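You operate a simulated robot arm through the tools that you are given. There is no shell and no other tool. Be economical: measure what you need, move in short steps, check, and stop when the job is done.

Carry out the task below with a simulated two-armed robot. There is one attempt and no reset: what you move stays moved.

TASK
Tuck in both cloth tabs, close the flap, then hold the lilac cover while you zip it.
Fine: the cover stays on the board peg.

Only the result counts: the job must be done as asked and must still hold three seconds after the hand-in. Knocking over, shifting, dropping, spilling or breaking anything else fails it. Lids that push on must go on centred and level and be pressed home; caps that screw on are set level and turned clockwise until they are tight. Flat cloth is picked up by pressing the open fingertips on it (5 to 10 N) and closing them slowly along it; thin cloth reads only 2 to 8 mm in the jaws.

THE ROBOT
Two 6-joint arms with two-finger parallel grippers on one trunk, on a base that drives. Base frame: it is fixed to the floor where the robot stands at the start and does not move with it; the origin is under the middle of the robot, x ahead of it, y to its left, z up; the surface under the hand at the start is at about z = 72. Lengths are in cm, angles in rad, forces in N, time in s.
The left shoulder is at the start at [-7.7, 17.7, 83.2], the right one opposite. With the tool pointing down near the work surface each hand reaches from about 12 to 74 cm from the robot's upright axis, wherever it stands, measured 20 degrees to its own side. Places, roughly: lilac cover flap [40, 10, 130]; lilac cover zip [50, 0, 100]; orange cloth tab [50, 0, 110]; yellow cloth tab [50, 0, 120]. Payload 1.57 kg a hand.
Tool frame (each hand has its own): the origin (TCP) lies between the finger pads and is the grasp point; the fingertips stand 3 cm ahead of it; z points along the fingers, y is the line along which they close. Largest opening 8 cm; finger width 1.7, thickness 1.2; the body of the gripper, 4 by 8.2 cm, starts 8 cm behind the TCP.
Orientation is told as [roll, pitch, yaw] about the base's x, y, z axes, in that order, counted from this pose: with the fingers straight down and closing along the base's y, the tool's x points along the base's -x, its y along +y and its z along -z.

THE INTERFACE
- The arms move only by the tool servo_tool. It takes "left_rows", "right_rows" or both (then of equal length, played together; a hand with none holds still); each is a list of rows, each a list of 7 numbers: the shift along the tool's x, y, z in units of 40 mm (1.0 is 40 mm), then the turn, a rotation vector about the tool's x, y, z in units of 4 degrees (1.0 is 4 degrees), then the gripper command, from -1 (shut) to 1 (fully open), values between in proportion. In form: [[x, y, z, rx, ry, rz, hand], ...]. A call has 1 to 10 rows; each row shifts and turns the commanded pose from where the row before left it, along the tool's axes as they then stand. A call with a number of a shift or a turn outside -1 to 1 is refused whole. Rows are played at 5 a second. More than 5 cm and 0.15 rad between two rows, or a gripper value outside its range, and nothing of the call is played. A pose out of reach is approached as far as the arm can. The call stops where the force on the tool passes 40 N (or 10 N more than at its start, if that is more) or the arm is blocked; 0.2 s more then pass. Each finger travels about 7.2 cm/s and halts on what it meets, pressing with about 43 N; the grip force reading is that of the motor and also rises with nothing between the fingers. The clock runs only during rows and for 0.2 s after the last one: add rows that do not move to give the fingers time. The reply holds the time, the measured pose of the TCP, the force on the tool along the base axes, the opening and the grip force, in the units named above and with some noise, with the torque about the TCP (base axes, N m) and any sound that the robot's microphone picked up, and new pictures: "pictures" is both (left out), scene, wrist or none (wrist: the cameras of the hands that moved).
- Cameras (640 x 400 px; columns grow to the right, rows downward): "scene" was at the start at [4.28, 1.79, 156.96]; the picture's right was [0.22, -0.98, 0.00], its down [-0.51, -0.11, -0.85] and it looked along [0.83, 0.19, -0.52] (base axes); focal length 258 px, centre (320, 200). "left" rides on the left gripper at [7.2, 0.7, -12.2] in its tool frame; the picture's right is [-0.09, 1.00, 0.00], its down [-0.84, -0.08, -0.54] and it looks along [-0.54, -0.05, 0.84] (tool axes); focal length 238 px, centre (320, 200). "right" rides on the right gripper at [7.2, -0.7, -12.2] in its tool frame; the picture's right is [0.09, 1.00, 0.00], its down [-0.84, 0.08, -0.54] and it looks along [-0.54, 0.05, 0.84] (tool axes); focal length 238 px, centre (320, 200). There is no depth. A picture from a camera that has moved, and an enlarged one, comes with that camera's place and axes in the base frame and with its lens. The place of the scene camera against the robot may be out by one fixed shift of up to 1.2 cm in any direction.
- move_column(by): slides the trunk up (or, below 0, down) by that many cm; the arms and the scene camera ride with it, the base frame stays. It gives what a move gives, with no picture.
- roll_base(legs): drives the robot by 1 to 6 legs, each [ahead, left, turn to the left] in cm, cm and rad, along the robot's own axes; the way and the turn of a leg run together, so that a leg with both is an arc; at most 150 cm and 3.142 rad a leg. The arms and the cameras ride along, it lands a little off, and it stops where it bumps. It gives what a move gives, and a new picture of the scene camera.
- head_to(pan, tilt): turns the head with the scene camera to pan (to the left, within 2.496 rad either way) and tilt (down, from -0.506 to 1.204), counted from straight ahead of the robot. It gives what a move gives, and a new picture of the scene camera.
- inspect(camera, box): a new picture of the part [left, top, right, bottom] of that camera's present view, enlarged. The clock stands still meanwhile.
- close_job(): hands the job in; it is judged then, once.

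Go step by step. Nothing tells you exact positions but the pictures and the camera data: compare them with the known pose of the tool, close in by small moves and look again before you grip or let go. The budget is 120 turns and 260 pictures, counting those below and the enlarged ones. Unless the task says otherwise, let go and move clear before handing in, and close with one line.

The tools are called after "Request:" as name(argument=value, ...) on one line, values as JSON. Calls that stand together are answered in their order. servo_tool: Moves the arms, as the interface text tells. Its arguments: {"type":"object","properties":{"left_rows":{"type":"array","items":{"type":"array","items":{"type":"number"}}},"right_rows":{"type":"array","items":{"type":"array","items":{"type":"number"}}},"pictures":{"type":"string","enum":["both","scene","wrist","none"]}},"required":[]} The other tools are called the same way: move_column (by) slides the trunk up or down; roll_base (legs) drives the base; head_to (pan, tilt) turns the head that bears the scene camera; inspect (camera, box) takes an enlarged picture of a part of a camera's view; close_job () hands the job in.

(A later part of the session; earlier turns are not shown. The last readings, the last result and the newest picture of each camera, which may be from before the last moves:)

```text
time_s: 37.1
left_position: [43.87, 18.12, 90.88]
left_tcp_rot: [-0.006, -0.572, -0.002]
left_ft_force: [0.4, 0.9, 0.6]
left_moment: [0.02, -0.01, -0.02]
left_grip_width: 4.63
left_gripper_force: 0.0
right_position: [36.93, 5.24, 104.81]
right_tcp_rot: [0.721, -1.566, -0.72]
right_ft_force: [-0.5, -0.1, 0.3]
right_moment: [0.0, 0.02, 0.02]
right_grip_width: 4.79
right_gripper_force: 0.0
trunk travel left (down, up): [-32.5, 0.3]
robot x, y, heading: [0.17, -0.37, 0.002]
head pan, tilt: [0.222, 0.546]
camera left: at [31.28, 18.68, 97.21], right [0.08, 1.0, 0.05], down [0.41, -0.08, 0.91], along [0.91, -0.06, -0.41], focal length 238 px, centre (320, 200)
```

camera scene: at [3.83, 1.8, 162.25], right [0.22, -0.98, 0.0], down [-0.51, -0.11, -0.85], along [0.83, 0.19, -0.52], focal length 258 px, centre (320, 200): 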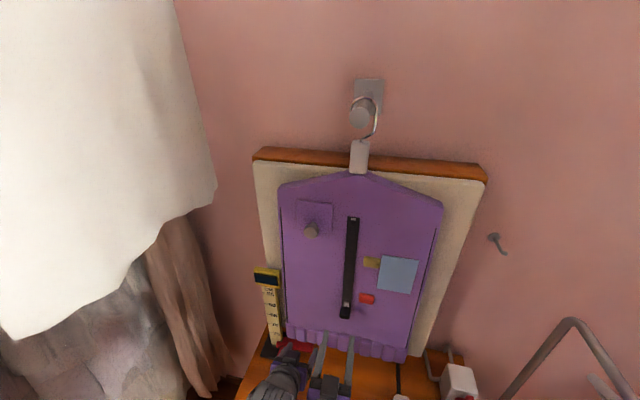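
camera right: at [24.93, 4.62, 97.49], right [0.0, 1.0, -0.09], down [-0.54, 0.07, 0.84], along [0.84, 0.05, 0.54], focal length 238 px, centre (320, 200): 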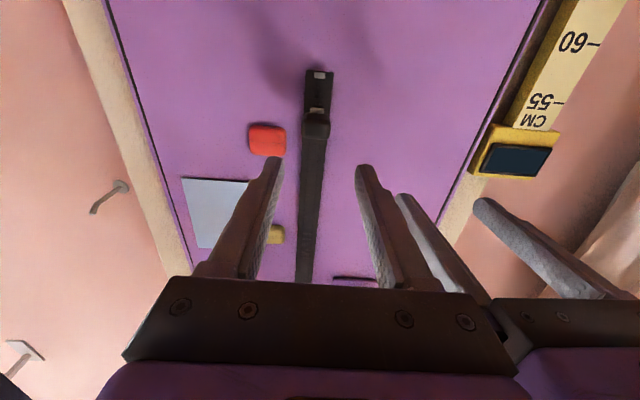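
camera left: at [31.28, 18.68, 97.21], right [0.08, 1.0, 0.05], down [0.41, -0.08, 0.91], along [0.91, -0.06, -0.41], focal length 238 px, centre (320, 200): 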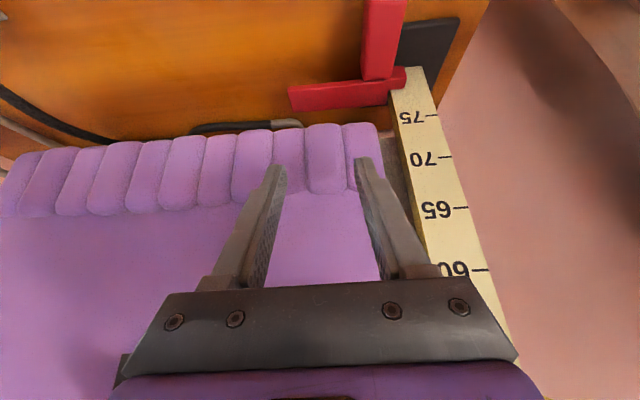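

The fingers straddle the ridge. I'll ease forward and down until the fingertips press lightly.

Request:
servo_tool(left_rows=[[-0.11, 0.05, 0.26, 0, 0, 0, 0.15], [-0.11, 0, 0.26, 0, 0, 0, 0.15], [-0.11, 0, 0.2, 0, 0, 0, 0.15], [0, 0, 0, 0, 0, 0, 0.15]], pictures="wrist")

Request:
inspect(camera="left", box=[240, 80, 400, 200])

Request:
inspect(camera="scene", box=[260, 300, 360, 380])

```text
time_s: 38.1
left_position: [46.67, 18.23, 89.27]
left_tcp_rot: [-0.007, -0.573, -0.002]
left_ft_force: [-0.1, 0.1, 0.1]
left_moment: [-0.01, -0.03, 0.02]
left_grip_width: 4.59
left_gripper_force: 0.0
right_position: [36.95, 5.23, 104.88]
right_tcp_rot: [0.729, -1.566, -0.727]
right_ft_force: [0.2, 0.4, -1.2]
right_moment: [0.02, -0.02, 0.02]
right_grip_width: 4.79
right_gripper_force: 0.0
trunk travel left (down, up): [-32.5, 0.3]
robot x, y, heading: [-0.1, -0.2, -0.0]
head pan, tilt: [0.222, 0.546]
camera left: at [33.99, 18.92, 95.48], right [0.08, 1.0, 0.05], down [0.41, -0.08, 0.91], along [0.91, -0.06, -0.41], focal length 238 px, centre (320, 200)
```

left: 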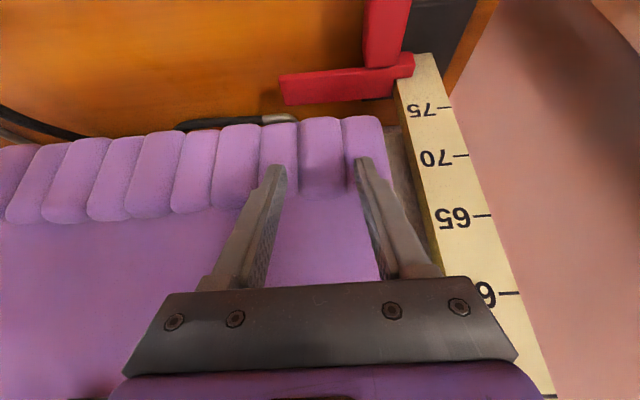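

```text
3.33 times, centred on (320, 140) of left
camera zoom: at [33.99, 18.92, 95.48], right [0.08, 1.0, 0.05], down [0.41, -0.08, 0.91], along [0.91, -0.06, -0.41], focal length 794 px, centre (320, 400)
```

zoom: 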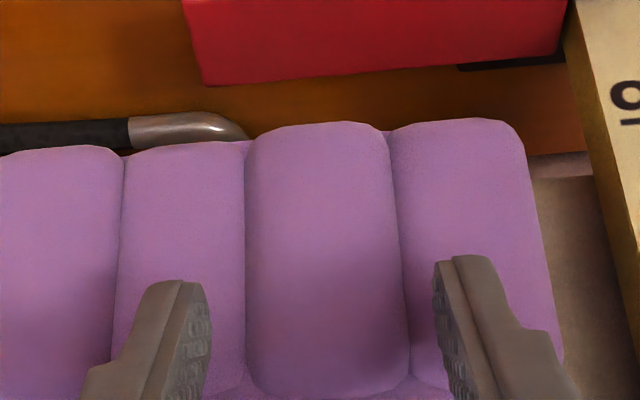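

```text
5.00 times, centred on (310, 340) of scene
camera zoom: at [3.9, 1.78, 162.25], right [0.22, -0.98, 0.0], down [-0.51, -0.11, -0.85], along [0.83, 0.19, -0.52], focal length 1293 px, centre (370, -500)
```

zoom: 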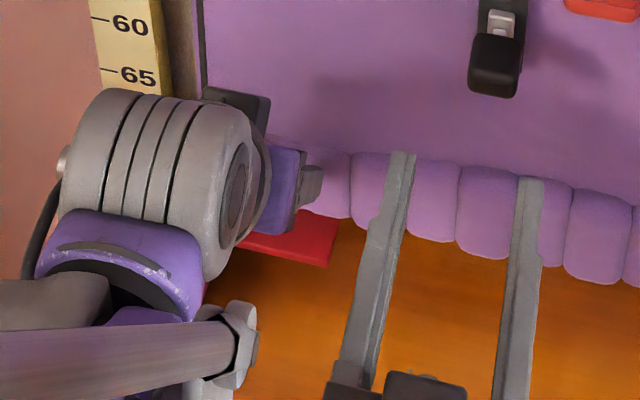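

No contact yet. I'll advance straight at the cover in 4 mm steps.

Request:
servo_tool(left_rows=[[-0.05, 0, 0.1, 0, 0, 0, 0.15], [-0.07, 0, 0.08, 0, 0, 0, 0.15], [-0.07, 0, 0.08, 0, 0, 0, 0.15], [0, 0, 0, 0, 0, 0, 0.15]], pictures="wrist")

Request:
inspect(camera="left", box=[240, 80, 400, 200])

```text
time_s: 39.1
left_position: [47.48, 18.3, 88.71]
left_tcp_rot: [-0.003, -0.573, -0.002]
left_ft_force: [-19.6, 0.1, 9.9]
left_moment: [0.01, 0.25, 0.02]
left_grip_width: 4.62
left_gripper_force: 0.1
right_position: [36.8, 5.31, 104.94]
right_tcp_rot: [1.137, -1.566, -1.133]
right_ft_force: [0.5, -1.1, 0.0]
right_moment: [0.01, -0.02, 0.03]
right_grip_width: 4.8
right_gripper_force: 0.1
trunk travel left (down, up): [-32.5, 0.3]
robot x, y, heading: [-0.48, 0.22, -0.004]
head pan, tilt: [0.222, 0.546]
camera left: at [34.88, 18.89, 95.1], right [0.08, 1.0, 0.05], down [0.41, -0.08, 0.91], along [0.91, -0.05, -0.41], focal length 238 px, centre (320, 200)
```

left: 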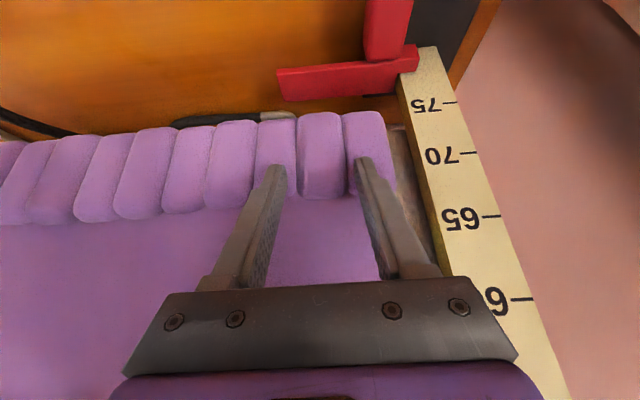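

```text
3.33 times, centred on (320, 140) of left
camera zoom: at [34.88, 18.89, 95.1], right [0.08, 1.0, 0.05], down [0.41, -0.08, 0.91], along [0.91, -0.05, -0.41], focal length 794 px, centre (320, 400)
```

zoom: 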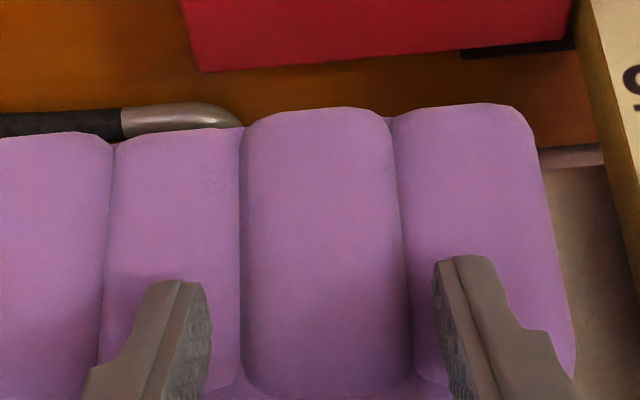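

The tips are touching at 20 N. I'll ease off a little and close the fingers slowly on the ridge.

Request:
servo_tool(left_rows=[[0.03, 0, -0.02, 0, 0, 0, 0.15], [0, 0, 0, 0, 0, 0, 0.0], [0, 0, 0, 0, 0, 0, -0.15], [0, 0, 0, 0, 0, 0, -0.3], [0, 0, 0, 0, 0, 0, -0.45], [0, 0, 0, 0, 0, 0, -0.6], [0, 0, 0, 0, 0, 0, -0.8], [0, 0, 0, 0, 0, 0, -1], [0, 0, 0, 0, 0, 0, -1]], pictures="wrist")

Request:
inspect(camera="left", box=[240, 80, 400, 200])

```text
time_s: 41.1
left_position: [47.5, 18.3, 88.93]
left_tcp_rot: [-0.004, -0.575, -0.002]
left_ft_force: [-17.6, -2.5, 4.9]
left_moment: [-0.03, 0.24, -0.04]
left_grip_width: 0.0
left_gripper_force: 21.3
right_position: [36.74, 5.34, 104.83]
right_tcp_rot: [1.098, -1.567, -1.097]
right_ft_force: [0.8, -0.5, 0.6]
right_moment: [0.04, 0.0, 0.0]
right_grip_width: 4.81
right_gripper_force: 0.0
trunk travel left (down, up): [-32.5, 0.3]
robot x, y, heading: [-0.26, -0.03, 0.005]
head pan, tilt: [0.222, 0.546]
camera left: at [34.86, 18.85, 95.12], right [0.08, 1.0, 0.05], down [0.41, -0.08, 0.91], along [0.91, -0.06, -0.41], focal length 238 px, centre (320, 200)
```

left: 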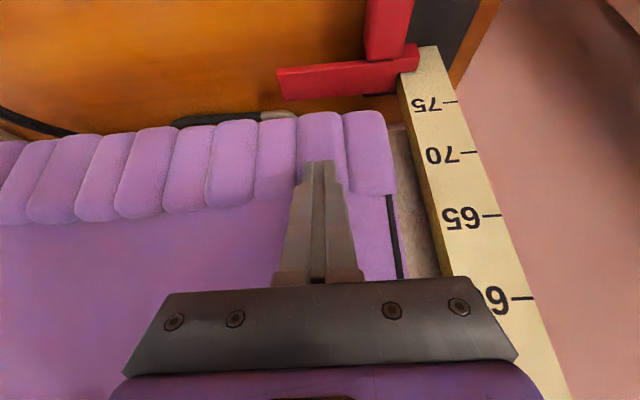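

```text
3.33 times, centred on (320, 140) of left
camera zoom: at [34.86, 18.85, 95.12], right [0.08, 1.0, 0.05], down [0.41, -0.08, 0.91], along [0.91, -0.06, -0.41], focal length 794 px, centre (320, 400)
```

zoom: 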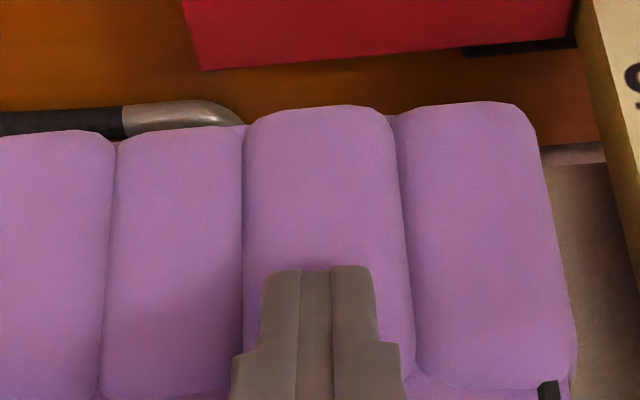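

The pleats don't fold into the jaws, so the left hand holds the cover by pressing it firmly against the board at about 18 N. Now I'll bring the right hand to the zip pull at about [45.6, 4.9, 103.3].

Request:
servo_tool(right_rows=[[0.1, -0.1, 0.5, 0, 0, 0, 0], [0.15, 0, 0.5, 0, 0, 0, 0], [0.12, 0, 0.3, 0, 0, 0, 0], [0, 0, 0, 0, 0, 0, 0]])

Request:
inspect(camera="right", box=[240, 60, 400, 180])

Request:
inspect(camera="scene", box=[290, 260, 410, 360])

```text
time_s: 42.1
left_position: [47.58, 18.2, 88.9]
left_tcp_rot: [-0.005, -0.573, -0.001]
left_ft_force: [-15.9, -2.4, 7.1]
left_moment: [-0.07, 0.17, -0.02]
left_grip_width: 0.0
left_gripper_force: 21.6
right_position: [42.04, 4.83, 103.35]
right_tcp_rot: [1.107, -1.568, -1.107]
right_ft_force: [-0.5, -0.3, -0.2]
right_moment: [-0.03, -0.01, 0.01]
right_grip_width: 4.0
right_gripper_force: 0.1
trunk travel left (down, up): [-32.5, 0.3]
robot x, y, heading: [0.07, -0.15, 0.0]
head pan, tilt: [0.222, 0.546]
camera scene: at [3.6, 1.74, 162.26], right [0.22, -0.98, 0.0], down [-0.51, -0.11, -0.86], along [0.83, 0.19, -0.52], focal length 258 px, centre (320, 200)
camera right: at [29.98, 4.21, 96.04], right [0.0, 1.0, -0.09], down [-0.54, 0.07, 0.84], along [0.84, 0.05, 0.54], focal length 238 px, centre (320, 200)
```

scene: 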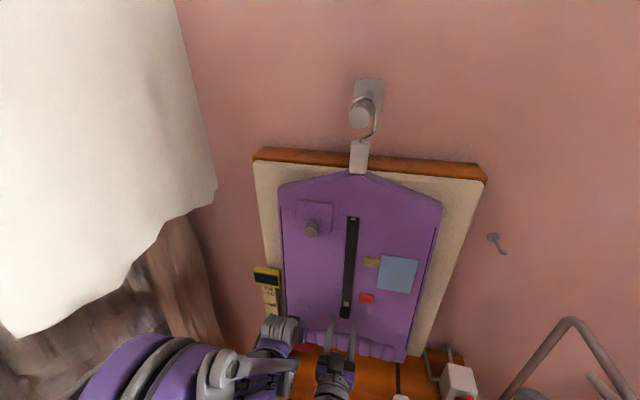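
right: 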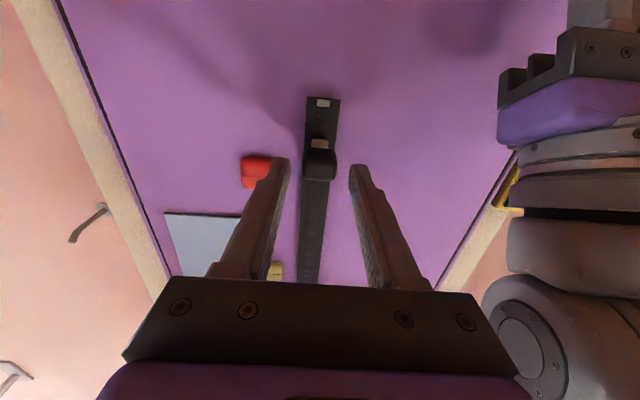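

```text
3.33 times, centred on (320, 120) of right
camera zoom: at [29.98, 4.21, 96.04], right [0.0, 1.0, -0.09], down [-0.54, 0.07, 0.84], along [0.84, 0.05, 0.54], focal length 794 px, centre (320, 467)
```

zoom: 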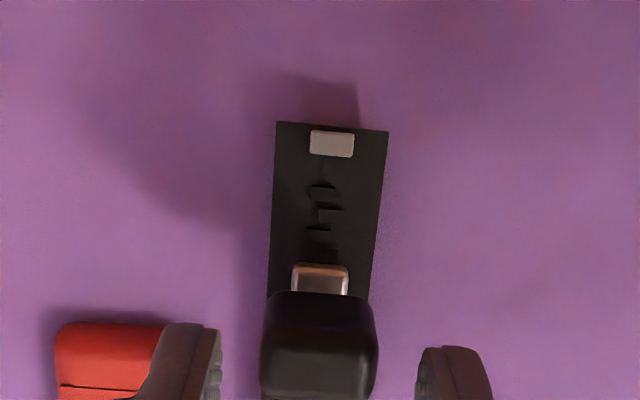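

```text
4.00 times, centred on (350, 310) of scene
camera zoom: at [3.6, 1.74, 162.26], right [0.22, -0.98, 0.0], down [-0.51, -0.11, -0.86], along [0.83, 0.19, -0.52], focal length 1034 px, centre (200, -240)
```

zoom: 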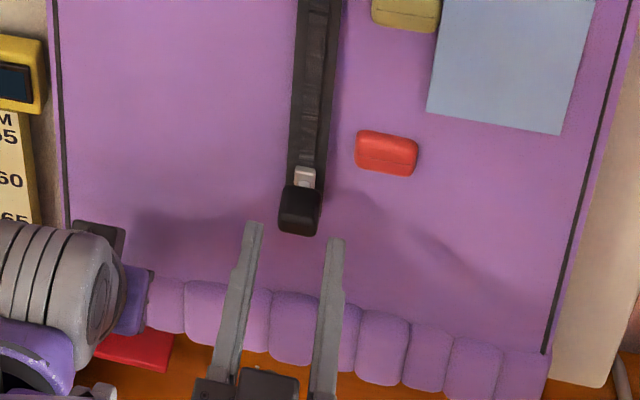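

The pull is centred between the fingers. I'll move 3 cm forward and check.

Request:
servo_tool(right_rows=[[0.03, 0, 0.3, 0, 0, 0, 0], [0, 0, 0.25, 0, 0, 0, 0], [0, 0, 0.2, 0, 0, 0, 0], [0, 0, 0, 0, 0, 0, 0]], pictures="wrist")

Request:
inspect(camera="right", box=[240, 80, 400, 200])

Request:
inspect(camera="scene", box=[290, 260, 410, 360])

```text
time_s: 43.1
left_position: [47.57, 18.14, 88.93]
left_tcp_rot: [-0.003, -0.575, -0.002]
left_ft_force: [-15.3, -1.8, 7.5]
left_moment: [-0.04, 0.14, -0.03]
left_grip_width: 0.0
left_gripper_force: 21.3
right_position: [45.06, 4.87, 103.32]
right_tcp_rot: [1.069, -1.568, -1.066]
right_ft_force: [-0.4, -0.1, 0.2]
right_moment: [-0.02, 0.03, -0.03]
right_grip_width: 4.0
right_gripper_force: 0.1
trunk travel left (down, up): [-32.5, 0.3]
robot x, y, heading: [-0.22, 0.26, 0.004]
head pan, tilt: [0.222, 0.546]
camera right: at [32.97, 4.21, 95.94], right [0.0, 1.0, -0.09], down [-0.54, 0.07, 0.84], along [0.84, 0.05, 0.54], focal length 238 px, centre (320, 200)
```

right: 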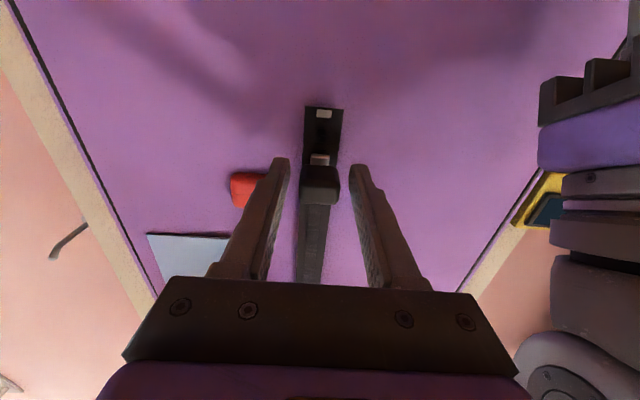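

```text
3.33 times, centred on (320, 140) of right
camera zoom: at [32.97, 4.21, 95.94], right [0.0, 1.0, -0.09], down [-0.54, 0.07, 0.84], along [0.84, 0.05, 0.54], focal length 794 px, centre (320, 400)
```

zoom: 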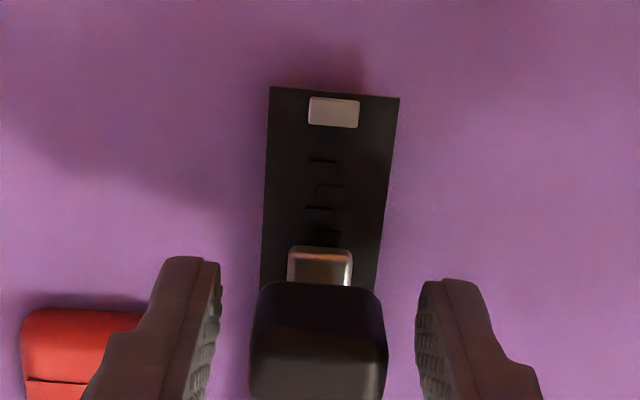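

```text
4.00 times, centred on (350, 310) of scene
camera zoom: at [3.61, 1.74, 162.26], right [0.22, -0.98, 0.0], down [-0.51, -0.11, -0.86], along [0.83, 0.19, -0.52], focal length 1034 px, centre (200, -240)
```

zoom: 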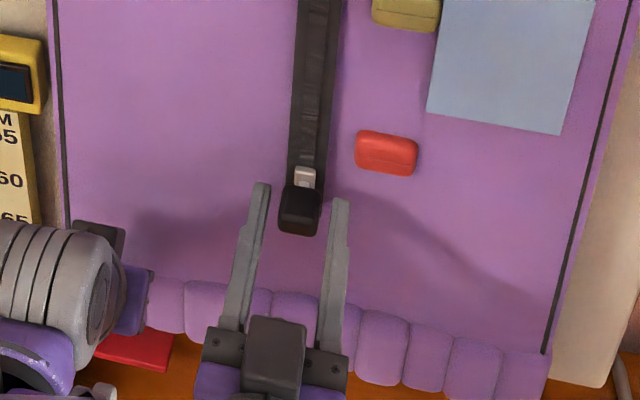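

The fingers straddle the pull. I'll close gently.

Request:
servo_tool(right_rows=[[0, 0, 0, 0, 0, 0, -0.3], [0, 0, 0, 0, 0, 0, -0.5], [0, 0, 0, 0, 0, 0, -1], [0, 0, 0, 0, 0, 0, -1]], pictures="wrist")

Request:
inspect(camera="scene", box=[290, 260, 410, 360])

```text
time_s: 44.1
left_position: [47.48, 18.19, 88.81]
left_tcp_rot: [-0.004, -0.574, -0.003]
left_ft_force: [-15.9, -0.1, 8.6]
left_moment: [0.02, 0.14, 0.01]
left_grip_width: 0.0
left_gripper_force: 20.8
right_position: [45.0, 4.98, 103.18]
right_tcp_rot: [1.072, -1.568, -1.073]
right_ft_force: [0.4, -1.4, 0.4]
right_moment: [-0.04, -0.01, -0.45]
right_grip_width: 2.49
right_gripper_force: 37.4
trunk travel left (down, up): [-32.5, 0.3]
robot x, y, heading: [0.02, -0.14, 0.001]
head pan, tilt: [0.222, 0.546]
camera right: at [32.96, 4.2, 95.94], right [0.0, 1.0, -0.09], down [-0.54, 0.07, 0.84], along [0.84, 0.05, 0.54], focal length 238 px, centre (320, 200)
```

right: 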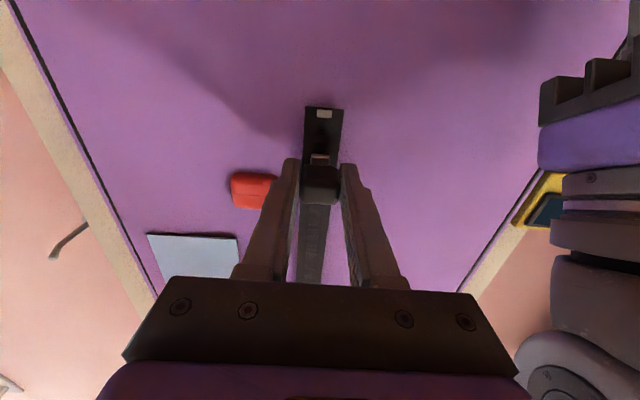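

```text
4.00 times, centred on (350, 310) of scene
camera zoom: at [3.62, 1.74, 162.26], right [0.22, -0.98, 0.0], down [-0.51, -0.11, -0.86], along [0.83, 0.19, -0.52], focal length 1034 px, centre (200, -240)
```

zoom: 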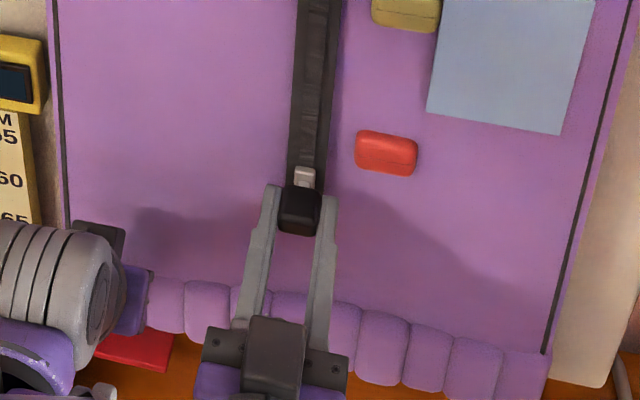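

The pull is gripped at 2.5 cm wide. I'll slide up a small distance first while watching the force and the cover.

Request:
servo_tool(right_rows=[[-0.12, 0, 0, 0, 0, 0, -1], [-0.12, 0, 0, 0, 0, 0, -1], [-0.12, 0, 0, 0, 0, 0, -1], [-0.12, 0, 0, 0, 0, 0, -1], [0, 0, 0, 0, 0, 0, -1]])

Request:
inspect(camera="scene", box=[290, 260, 410, 360])

```text
time_s: 45.3
left_position: [47.58, 18.26, 88.8]
left_tcp_rot: [-0.003, -0.576, -0.001]
left_ft_force: [-17.2, 1.5, 8.3]
left_moment: [-0.01, 0.14, 0.01]
left_grip_width: 0.02
left_gripper_force: 20.6
right_position: [45.07, 4.85, 105.09]
right_tcp_rot: [1.058, -1.565, -1.057]
right_ft_force: [0.4, -2.0, 0.1]
right_moment: [-0.03, 0.14, -0.51]
right_grip_width: 2.51
right_gripper_force: 37.1
trunk travel left (down, up): [-32.5, 0.3]
robot x, y, heading: [-0.39, -0.07, -0.003]
head pan, tilt: [0.222, 0.546]
camera scene: at [3.63, 1.73, 162.26], right [0.22, -0.98, 0.0], down [-0.51, -0.11, -0.86], along [0.83, 0.19, -0.52], focal length 258 px, centre (320, 200)
camera right: at [32.96, 4.2, 97.85], right [0.0, 1.0, -0.09], down [-0.54, 0.07, 0.84], along [0.84, 0.05, 0.54], focal length 238 px, centre (320, 200)
```

scene: 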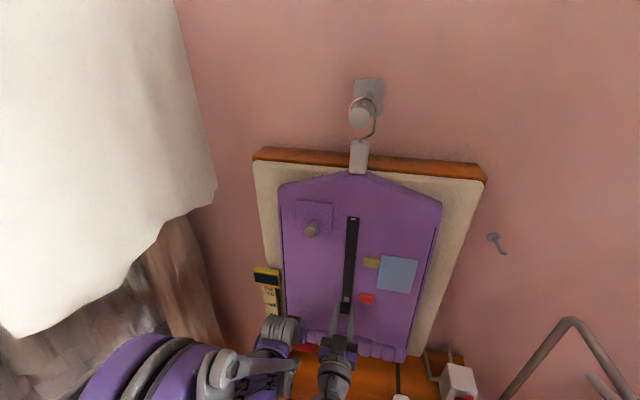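
right: 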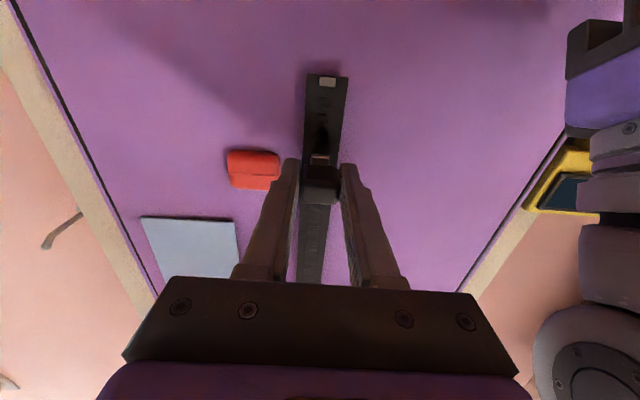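

```text
4.00 times, centred on (350, 310) of scene
camera zoom: at [3.63, 1.73, 162.26], right [0.22, -0.98, 0.0], down [-0.51, -0.11, -0.86], along [0.83, 0.19, -0.52], focal length 1034 px, centre (200, -240)
```

zoom: 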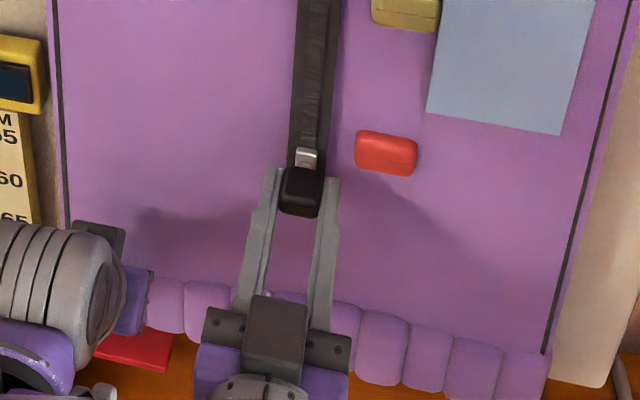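

It slides smoothly and the cover stays put. I'll continue upward.

Request:
servo_tool(right_rows=[[-0.15, 0, 0, 0, 0, 0, -1], [-0.15, 0, 0, 0, 0, 0, -1], [-0.15, 0, 0, 0, 0, 0, -1], [-0.15, 0, 0, 0, 0, 0, -1], [-0.15, 0, 0, 0, 0, 0, -1], [-0.15, 0, 0, 0, 0, 0, -1], [-0.15, 0, 0, 0, 0, 0, -1], [-0.15, 0, 0, 0, 0, 0, -1], [-0.15, 0, 0, 0, 0, 0, -1], [0, 0, 0, 0, 0, 0, -1]])

```text
time_s: 47.5
left_position: [47.64, 18.15, 88.84]
left_tcp_rot: [-0.003, -0.574, -0.003]
left_ft_force: [-12.6, 1.8, -0.1]
left_moment: [0.05, 0.25, 0.03]
left_grip_width: 0.0
left_gripper_force: 21.5
right_position: [45.06, 4.88, 110.66]
right_tcp_rot: [1.053, -1.568, -1.051]
right_ft_force: [-5.5, -4.2, -0.2]
right_moment: [-0.01, 0.17, -0.48]
right_grip_width: 2.5
right_gripper_force: 36.8
trunk travel left (down, up): [-32.5, 0.3]
robot x, y, heading: [-0.18, 0.21, -0.006]
head pan, tilt: [0.222, 0.546]
camera scene: at [3.62, 1.73, 162.26], right [0.22, -0.98, 0.0], down [-0.51, -0.11, -0.86], along [0.83, 0.19, -0.52], focal length 258 px, centre (320, 200)
camera right: at [32.96, 4.19, 103.25], right [0.0, 1.0, -0.09], down [-0.54, 0.07, 0.84], along [0.84, 0.05, 0.54], focal length 238 px, centre (320, 200)
```

scene: 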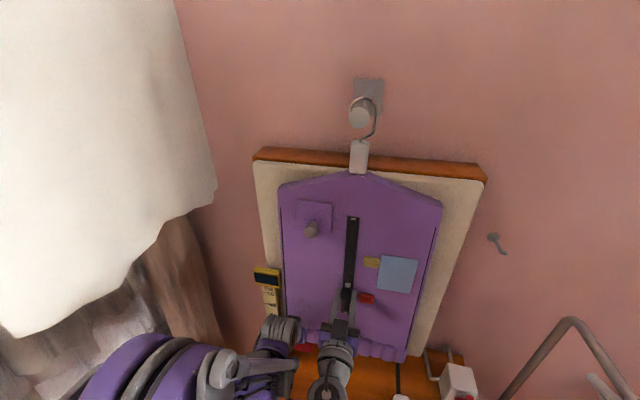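
right: 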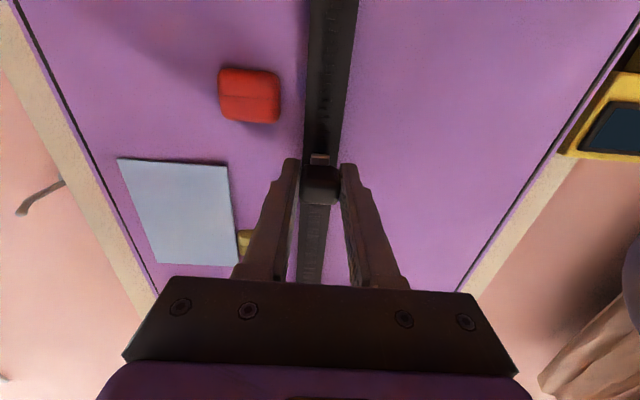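

Smooth so far. I'll firm up the left press slightly and continue upward with a tiny sideways and backward correction.

Request:
servo_tool(right_rows=[[-0.15, -0.03, -0.02, 0, 0, 0, -1], [-0.15, 0, -0.01, 0, 0, 0, -1], [-0.15, 0, 0, 0, 0, 0, -1], [-0.15, 0, 0, 0, 0, 0, -1], [-0.15, 0, 0, 0, 0, 0, -1], [-0.15, 0, 0, 0, 0, 0, -1], [-0.15, 0, 0, 0, 0, 0, -1], [-0.15, 0, 0, 0, 0, 0, -1], [-0.15, 0, 0, 0, 0, 0, -1], [0, 0, 0, 0, 0, 0, -1]], left_rows=[[-0.03, 0, 0.02, 0, 0, 0, -1], [0, 0, 0, 0, 0, 0, -1], [0, 0, 0, 0, 0, 0, -1], [0, 0, 0, 0, 0, 0, -1], [0, 0, 0, 0, 0, 0, -1], [0, 0, 0, 0, 0, 0, -1], [0, 0, 0, 0, 0, 0, -1], [0, 0, 0, 0, 0, 0, -1], [0, 0, 0, 0, 0, 0, -1], [0, 0, 0, 0, 0, 0, -1]])

Request:
inspect(camera="scene", box=[290, 190, 410, 310])

```text
time_s: 48.3
left_position: [47.51, 18.3, 88.83]
left_tcp_rot: [-0.006, -0.569, -0.001]
left_ft_force: [-5.1, -0.4, 3.1]
left_moment: [0.0, 0.01, 0.02]
left_grip_width: 0.0
left_gripper_force: 21.8
right_position: [45.06, 4.84, 111.99]
right_tcp_rot: [0.916, -1.569, -0.909]
right_ft_force: [-4.2, 0.9, 2.1]
right_moment: [0.0, -0.36, -0.48]
right_grip_width: 2.52
right_gripper_force: 37.3
trunk travel left (down, up): [-32.5, 0.3]
robot x, y, heading: [0.33, 0.22, -0.0]
head pan, tilt: [0.222, 0.546]
stopped in row 3 (left hand): the force on the tool passed its limit at 42 N (the readings are from after the stop); the commanded pose is now the measured one
camera scene: at [3.7, 1.8, 162.27], right [0.22, -0.98, 0.0], down [-0.51, -0.11, -0.85], along [0.83, 0.19, -0.52], focal length 258 px, centre (320, 200)
camera right: at [32.96, 4.15, 104.72], right [-0.01, 1.0, -0.09], down [-0.54, 0.07, 0.84], along [0.84, 0.05, 0.54], focal length 238 px, centre (320, 200)
camera left: at [34.87, 18.86, 95.09], right [0.08, 1.0, 0.04], down [0.41, -0.07, 0.91], along [0.91, -0.06, -0.41], focal length 238 px, centre (320, 200)
```

scene: 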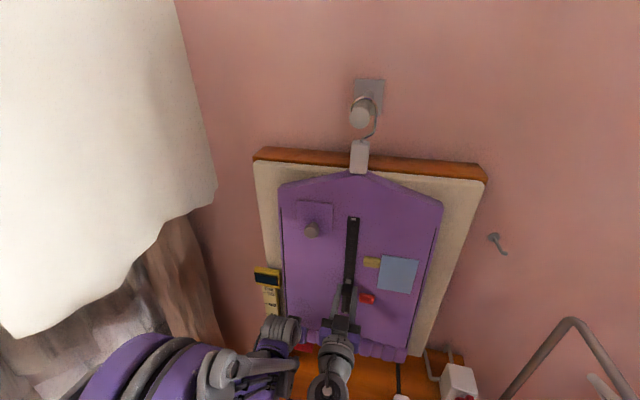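
right: 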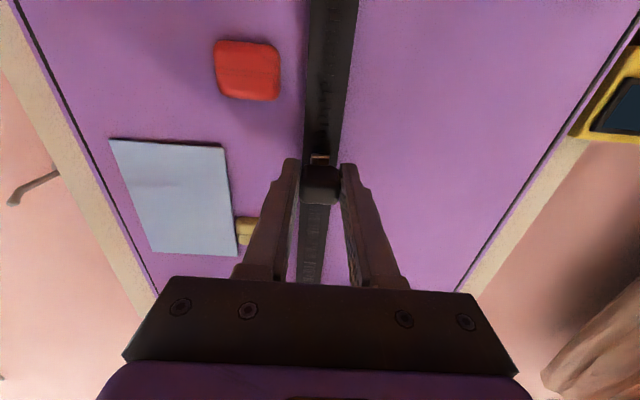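
left: 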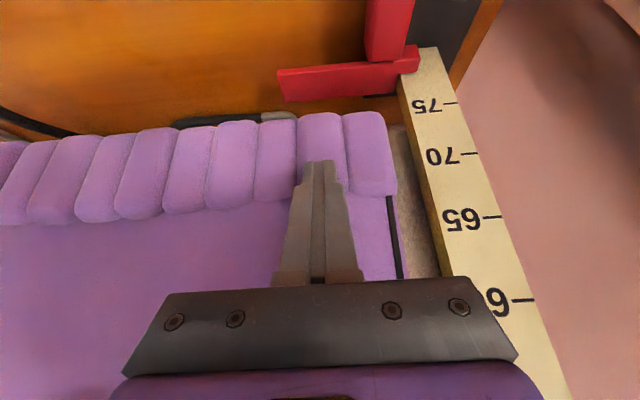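

```text
3.33 times, centred on (350, 250) of scene
camera zoom: at [3.7, 1.8, 162.27], right [0.22, -0.98, 0.0], down [-0.51, -0.11, -0.85], along [0.83, 0.19, -0.52], focal length 862 px, centre (220, 33)
```

zoom: 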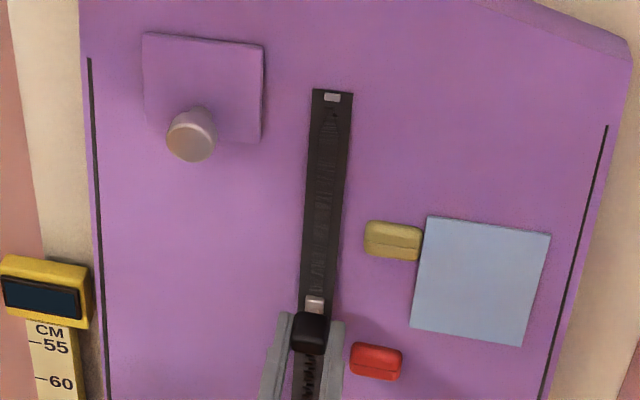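

The contact is stiff. I'll nudge the left hand back up to about 15 N first.

Request:
servo_tool(left_rows=[[-0.012, 0, 0.008, 0, 0, 0, -1], [0, 0, 0, 0, 0, 0, -1], [0, 0, 0, 0, 0, 0, -1]], pictures="none")

```text
time_s: 49.1
left_position: [47.52, 18.23, 88.62]
left_tcp_rot: [-0.007, -0.57, 0.0]
left_ft_force: [-15.7, 1.3, 6.9]
left_moment: [0.01, 0.18, 0.04]
left_grip_width: 0.0
left_gripper_force: 21.1
right_position: [45.11, 4.8, 112.03]
right_tcp_rot: [0.963, -1.567, -0.96]
right_ft_force: [0.5, -0.1, -0.1]
right_moment: [-0.08, -0.01, -0.54]
right_grip_width: 2.54
right_gripper_force: 36.2
trunk travel left (down, up): [-32.5, 0.3]
robot x, y, heading: [-0.11, -0.34, 0.004]
head pan, tilt: [0.222, 0.546]
```

The left hand holds at 16 N. I'll continue the zip upward.

Request:
servo_tool(right_rows=[[-0.15, 0, 0, 0, 0, 0, -1], [-0.15, 0, 0, 0, 0, 0, -1], [-0.15, 0, 0, 0, 0, 0, -1], [-0.15, 0, 0, 0, 0, 0, -1], [-0.15, 0, 0, 0, 0, 0, -1], [-0.15, 0, 0, 0, 0, 0, -1], [-0.15, 0, 0, 0, 0, 0, -1], [-0.15, 0, 0, 0, 0, 0, -1], [-0.15, 0, 0, 0, 0, 0, -1], [0, 0, 0, 0, 0, 0, -1]], pictures="scene")

```text
time_s: 51.3
left_position: [47.56, 18.12, 88.78]
left_tcp_rot: [-0.004, -0.572, -0.002]
left_ft_force: [-18.7, 1.2, -3.8]
left_moment: [0.05, 0.45, 0.04]
left_grip_width: 0.02
left_gripper_force: 21.2
right_position: [45.07, 4.78, 117.32]
right_tcp_rot: [0.974, -1.568, -0.967]
right_ft_force: [-3.6, -0.7, 0.1]
right_moment: [-0.06, 0.19, -0.55]
right_grip_width: 2.52
right_gripper_force: 36.7
trunk travel left (down, up): [-32.5, 0.3]
robot x, y, heading: [-0.36, 0.15, 0.002]
head pan, tilt: [0.222, 0.546]
camera scene: at [3.61, 1.8, 162.26], right [0.22, -0.98, 0.0], down [-0.51, -0.11, -0.86], along [0.83, 0.19, -0.52], focal length 258 px, centre (320, 200)
```

scene: 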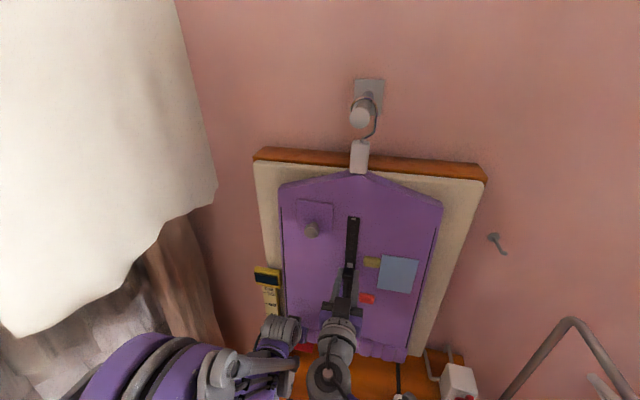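

The cover hasn't moved and the slider follows. Next 5.4 cm.

Request:
servo_tool(right_rows=[[-0.15, 0, -0.02, 0, 0, 0, -1], [-0.15, 0, 0, 0, 0, 0, -1], [-0.15, 0, 0, 0, 0, 0, -1], [-0.15, 0, 0, 0, 0, 0, -1], [-0.15, 0, 0, 0, 0, 0, -1], [-0.15, 0, 0, 0, 0, 0, -1], [-0.15, 0, 0, 0, 0, 0, -1], [-0.15, 0, 0, 0, 0, 0, -1], [-0.15, 0, 0, 0, 0, 0, -1], [0, 0, 0, 0, 0, 0, -1]])

Request:
inspect(camera="scene", box=[290, 190, 410, 310])

```text
time_s: 53.5
left_position: [47.66, 18.11, 88.65]
left_tcp_rot: [-0.005, -0.57, -0.001]
left_ft_force: [-28.8, -2.4, 9.1]
left_moment: [-0.07, 0.41, -0.03]
left_grip_width: 0.0
left_gripper_force: 21.1
right_position: [45.01, 4.86, 122.85]
right_tcp_rot: [0.94, -1.567, -0.934]
right_ft_force: [11.0, 2.6, 0.2]
right_moment: [-0.02, 0.27, -0.46]
right_grip_width: 2.52
right_gripper_force: 37.5
trunk travel left (down, up): [-32.5, 0.3]
robot x, y, heading: [0.05, -0.36, -0.003]
head pan, tilt: [0.222, 0.546]
camera scene: at [3.66, 1.8, 162.26], right [0.22, -0.98, 0.0], down [-0.51, -0.11, -0.85], along [0.83, 0.19, -0.52], focal length 258 px, centre (320, 200)
camera right: at [32.93, 4.14, 115.54], right [-0.01, 1.0, -0.09], down [-0.54, 0.07, 0.84], along [0.84, 0.05, 0.54], focal length 238 px, centre (320, 200)
```

scene: 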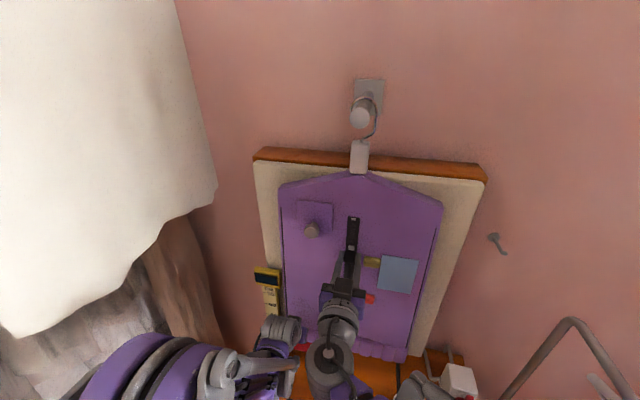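
right: 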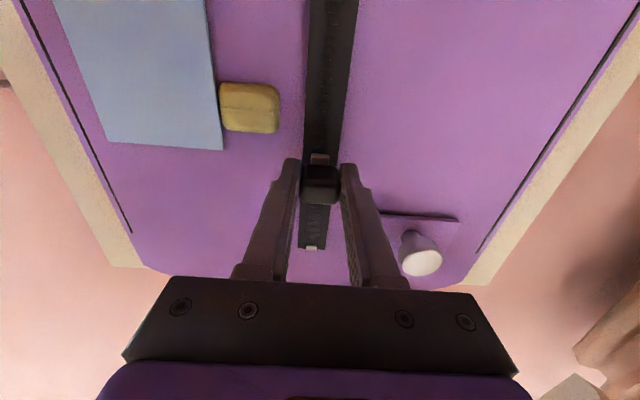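

```text
3.33 times, centred on (350, 250) of scene
camera zoom: at [3.66, 1.8, 162.26], right [0.22, -0.98, 0.0], down [-0.51, -0.11, -0.85], along [0.83, 0.19, -0.52], focal length 862 px, centre (220, 33)
```

zoom: 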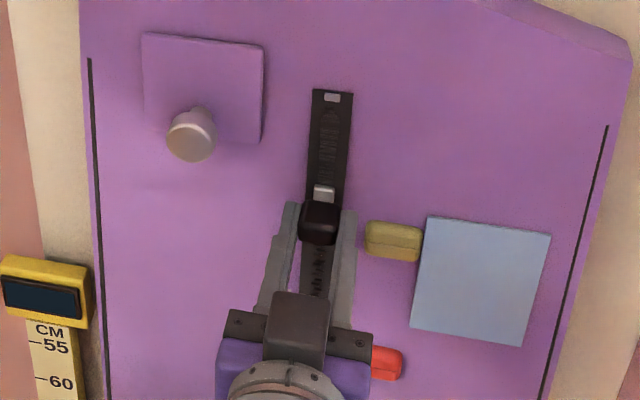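

About 7–8 cm remain. I'll relax the left press slightly and continue.

Request:
servo_tool(right_rows=[[-0.12, 0, 0.03, 0, 0, 0, -1], [-0.12, 0, 0, 0, 0, 0, -1], [-0.12, 0, 0, 0, 0, 0, -1], [-0.12, 0, 0, 0, 0, 0, -1], [-0.12, 0, 0, 0, 0, 0, -1], [-0.12, 0, 0, 0, 0, 0, -1], [-0.12, 0, 0, 0, 0, 0, -1], [-0.12, 0, 0, 0, 0, 0, -1], [0, 0, 0, 0, 0, 0, -1]], left_rows=[[0.01, 0, -0.007, 0, 0, 0, -1], [0, 0, 0, 0, 0, 0, -1], [0, 0, 0, 0, 0, 0, -1], [0, 0, 0, 0, 0, 0, -1], [0, 0, 0, 0, 0, 0, -1], [0, 0, 0, 0, 0, 0, -1], [0, 0, 0, 0, 0, 0, -1], [0, 0, 0, 0, 0, 0, -1], [0, 0, 0, 0, 0, 0, -1]], pictures="scene")

Request:
inspect(camera="scene", box=[290, 190, 410, 310])

```text
time_s: 55.5
left_position: [47.47, 18.32, 88.82]
left_tcp_rot: [-0.007, -0.574, -0.003]
left_ft_force: [-8.5, -0.3, 0.4]
left_moment: [0.01, 0.14, -0.01]
left_grip_width: 0.01
left_gripper_force: 21.1
right_position: [45.01, 4.79, 126.7]
right_tcp_rot: [1.124, -1.567, -1.12]
right_ft_force: [-11.0, 1.4, 1.1]
right_moment: [-0.03, -0.04, -0.47]
right_grip_width: 2.52
right_gripper_force: 36.3
trunk travel left (down, up): [-32.5, 0.3]
robot x, y, heading: [-0.11, -0.13, -0.001]
head pan, tilt: [0.222, 0.546]
camera scene: at [3.56, 1.82, 162.27], right [0.22, -0.98, 0.0], down [-0.51, -0.11, -0.86], along [0.83, 0.19, -0.52], focal length 258 px, centre (320, 200)
```

scene: 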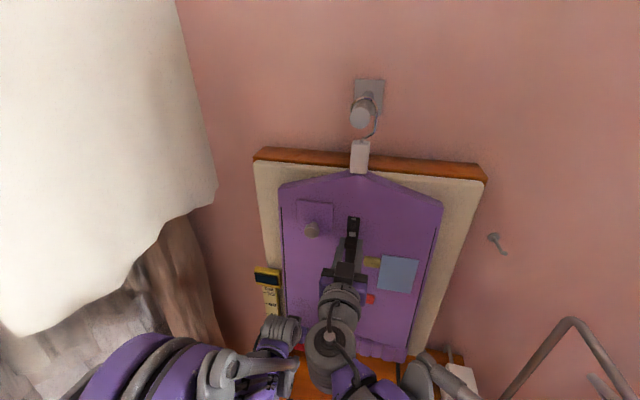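

```text
3.33 times, centred on (350, 250) of scene
camera zoom: at [3.56, 1.82, 162.27], right [0.22, -0.98, 0.0], down [-0.51, -0.11, -0.86], along [0.83, 0.19, -0.52], focal length 862 px, centre (220, 33)
```

zoom: 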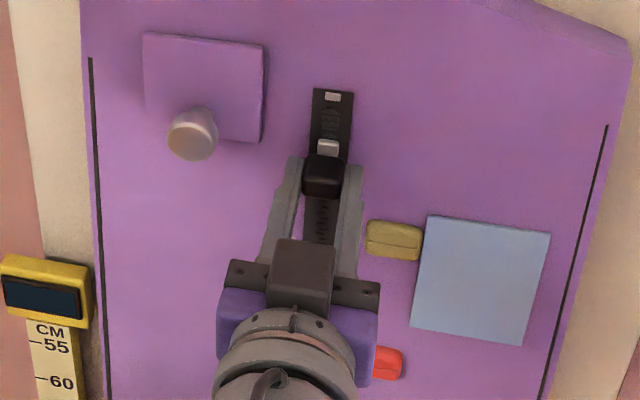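

About 4 cm left. I'll continue with small corrections.

Request:
servo_tool(right_rows=[[-0.12, 0, -0.02, 0, 0, 0, -1], [-0.12, 0, 0, 0, 0, 0, -1], [-0.12, 0, 0, 0, 0, 0, -1], [-0.12, 0, 0, 0, 0, 0, -1], [-0.12, 0, 0, 0, 0, 0, -1], [-0.12, 0, 0, 0, 0, 0, -1], [0, 0, 0, 0, 0, 0, -1]], left_rows=[[-0.005, 0, 0.004, 0, 0, 0, -1], [0, 0, 0, 0, 0, 0, -1], [0, 0, 0, 0, 0, 0, -1], [0, 0, 0, 0, 0, 0, -1], [0, 0, 0, 0, 0, 0, -1], [0, 0, 0, 0, 0, 0, -1], [0, 0, 0, 0, 0, 0, -1]], pictures="scene")

Request:
inspect(camera="scene", box=[290, 190, 410, 310])

```text
time_s: 57.1
left_position: [47.63, 18.29, 88.86]
left_tcp_rot: [-0.007, -0.57, -0.002]
left_ft_force: [-19.0, -2.3, 9.5]
left_moment: [-0.03, 0.18, -0.04]
left_grip_width: 0.0
left_gripper_force: 21.7
right_position: [45.04, 4.83, 129.45]
right_tcp_rot: [0.942, -1.568, -0.936]
right_ft_force: [2.3, 5.4, -0.7]
right_moment: [-0.03, 0.15, -0.45]
right_grip_width: 2.53
right_gripper_force: 36.7
trunk travel left (down, up): [-32.5, 0.3]
robot x, y, heading: [-0.05, -0.04, -0.0]
head pan, tilt: [0.222, 0.546]
camera scene: at [3.62, 1.84, 162.26], right [0.22, -0.98, 0.0], down [-0.51, -0.11, -0.85], along [0.83, 0.19, -0.52], focal length 258 px, centre (320, 200)
```

scene: 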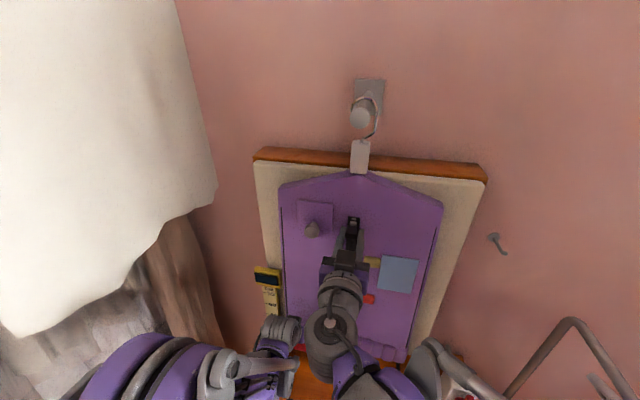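

```text
3.33 times, centred on (350, 250) of scene
camera zoom: at [3.62, 1.84, 162.26], right [0.22, -0.98, 0.0], down [-0.51, -0.11, -0.85], along [0.83, 0.19, -0.52], focal length 862 px, centre (220, 33)
```

zoom: 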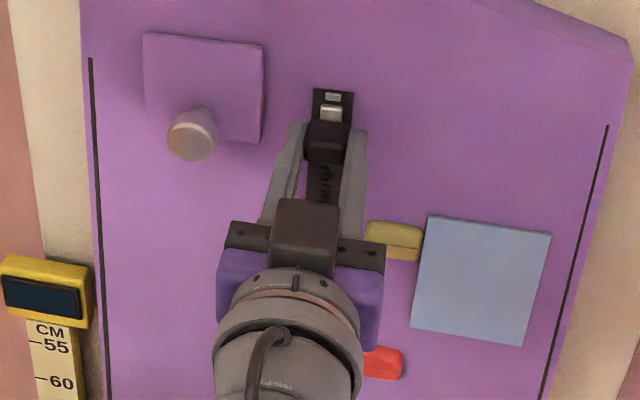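

The slider is nearly at the top stop. I'll move the last part in 2–3 mm steps, watching for resistance.

Request:
servo_tool(right_rows=[[-0.06, 0.01, 0, 0, 0, 0, -1], [-0.06, 0, 0, 0, 0, 0, -1], [-0.06, 0, 0, 0, 0, 0, -1], [0, 0, 0, 0, 0, 0, -1]], pictures="wrist")

Request:
inspect(camera="scene", box=[320, 200, 380, 250])

```text
time_s: 58.1
left_position: [47.49, 18.35, 88.84]
left_tcp_rot: [-0.007, -0.571, -0.003]
left_ft_force: [-15.3, -1.4, 3.5]
left_moment: [-0.01, 0.25, -0.03]
left_grip_width: 0.03
left_gripper_force: 21.7
right_position: [45.08, 4.75, 130.29]
right_tcp_rot: [0.959, -1.567, -0.954]
right_ft_force: [-1.4, 2.4, 0.4]
right_moment: [-0.04, 0.02, -0.47]
right_grip_width: 2.5
right_gripper_force: 36.6
trunk travel left (down, up): [-32.5, 0.3]
robot x, y, heading: [-0.4, 0.03, 0.005]
head pan, tilt: [0.222, 0.546]
camera right: at [32.96, 4.13, 122.95], right [0.0, 1.0, -0.09], down [-0.54, 0.07, 0.84], along [0.84, 0.05, 0.54], focal length 238 px, centre (320, 200)
```

right: 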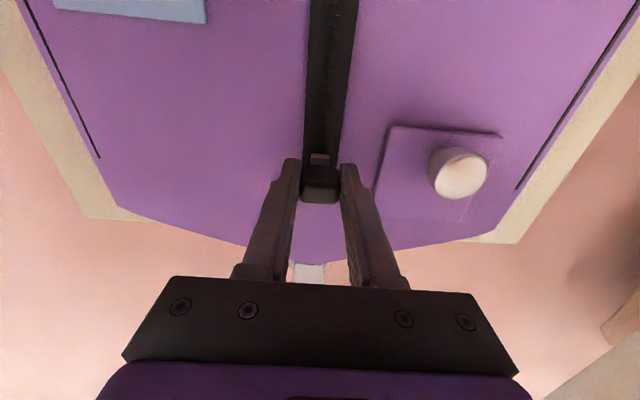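

```text
8.00 times, centred on (350, 225) of scene
camera zoom: at [3.62, 1.81, 162.26], right [0.22, -0.98, 0.0], down [-0.51, -0.11, -0.86], along [0.83, 0.19, -0.52], focal length 2068 px, centre (80, 0)
```

zoom: 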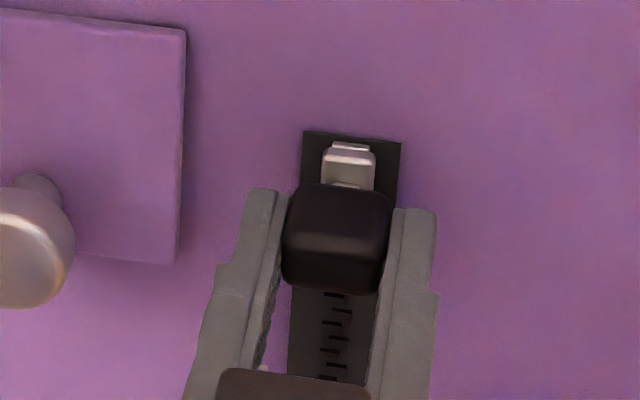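

The slider is at the stop visually, but there's no resistance yet. A few more tiny steps.

Request:
servo_tool(right_rows=[[-0.05, 0, 0, 0, 0, 0, -1], [-0.05, 0, 0, 0, 0, 0, -1], [0, 0, 0, 0, 0, 0, -1]], pictures="none")

Request:
inspect(camera="scene", box=[320, 200, 380, 250])

```text
time_s: 58.9
left_position: [47.48, 18.3, 88.76]
left_tcp_rot: [-0.007, -0.569, -0.001]
left_ft_force: [-22.4, -2.9, 13.4]
left_moment: [-0.12, 0.13, -0.09]
left_grip_width: 0.0
left_gripper_force: 20.9
right_position: [45.09, 4.89, 130.47]
right_tcp_rot: [0.785, -1.566, -0.779]
right_ft_force: [-0.5, 4.0, -26.6]
right_moment: [-0.13, 0.54, -0.44]
right_grip_width: 2.51
right_gripper_force: 36.6
trunk travel left (down, up): [-32.5, 0.3]
robot x, y, heading: [-0.29, 0.04, -0.001]
head pan, tilt: [0.222, 0.546]
```

```text
8.00 times, centred on (350, 225) of scene
camera zoom: at [3.69, 1.84, 162.25], right [0.22, -0.98, 0.0], down [-0.51, -0.11, -0.85], along [0.83, 0.19, -0.52], focal length 2068 px, centre (80, 0)
```

zoom: 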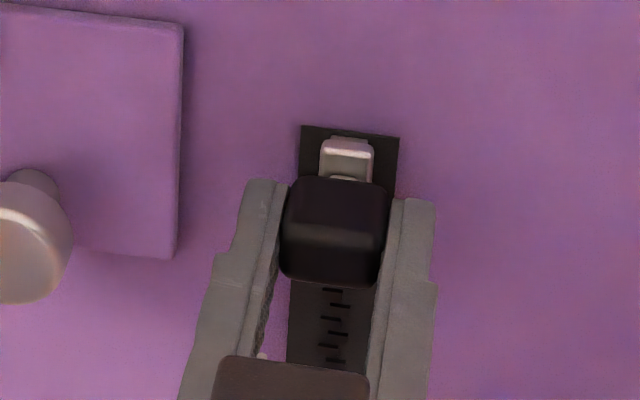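

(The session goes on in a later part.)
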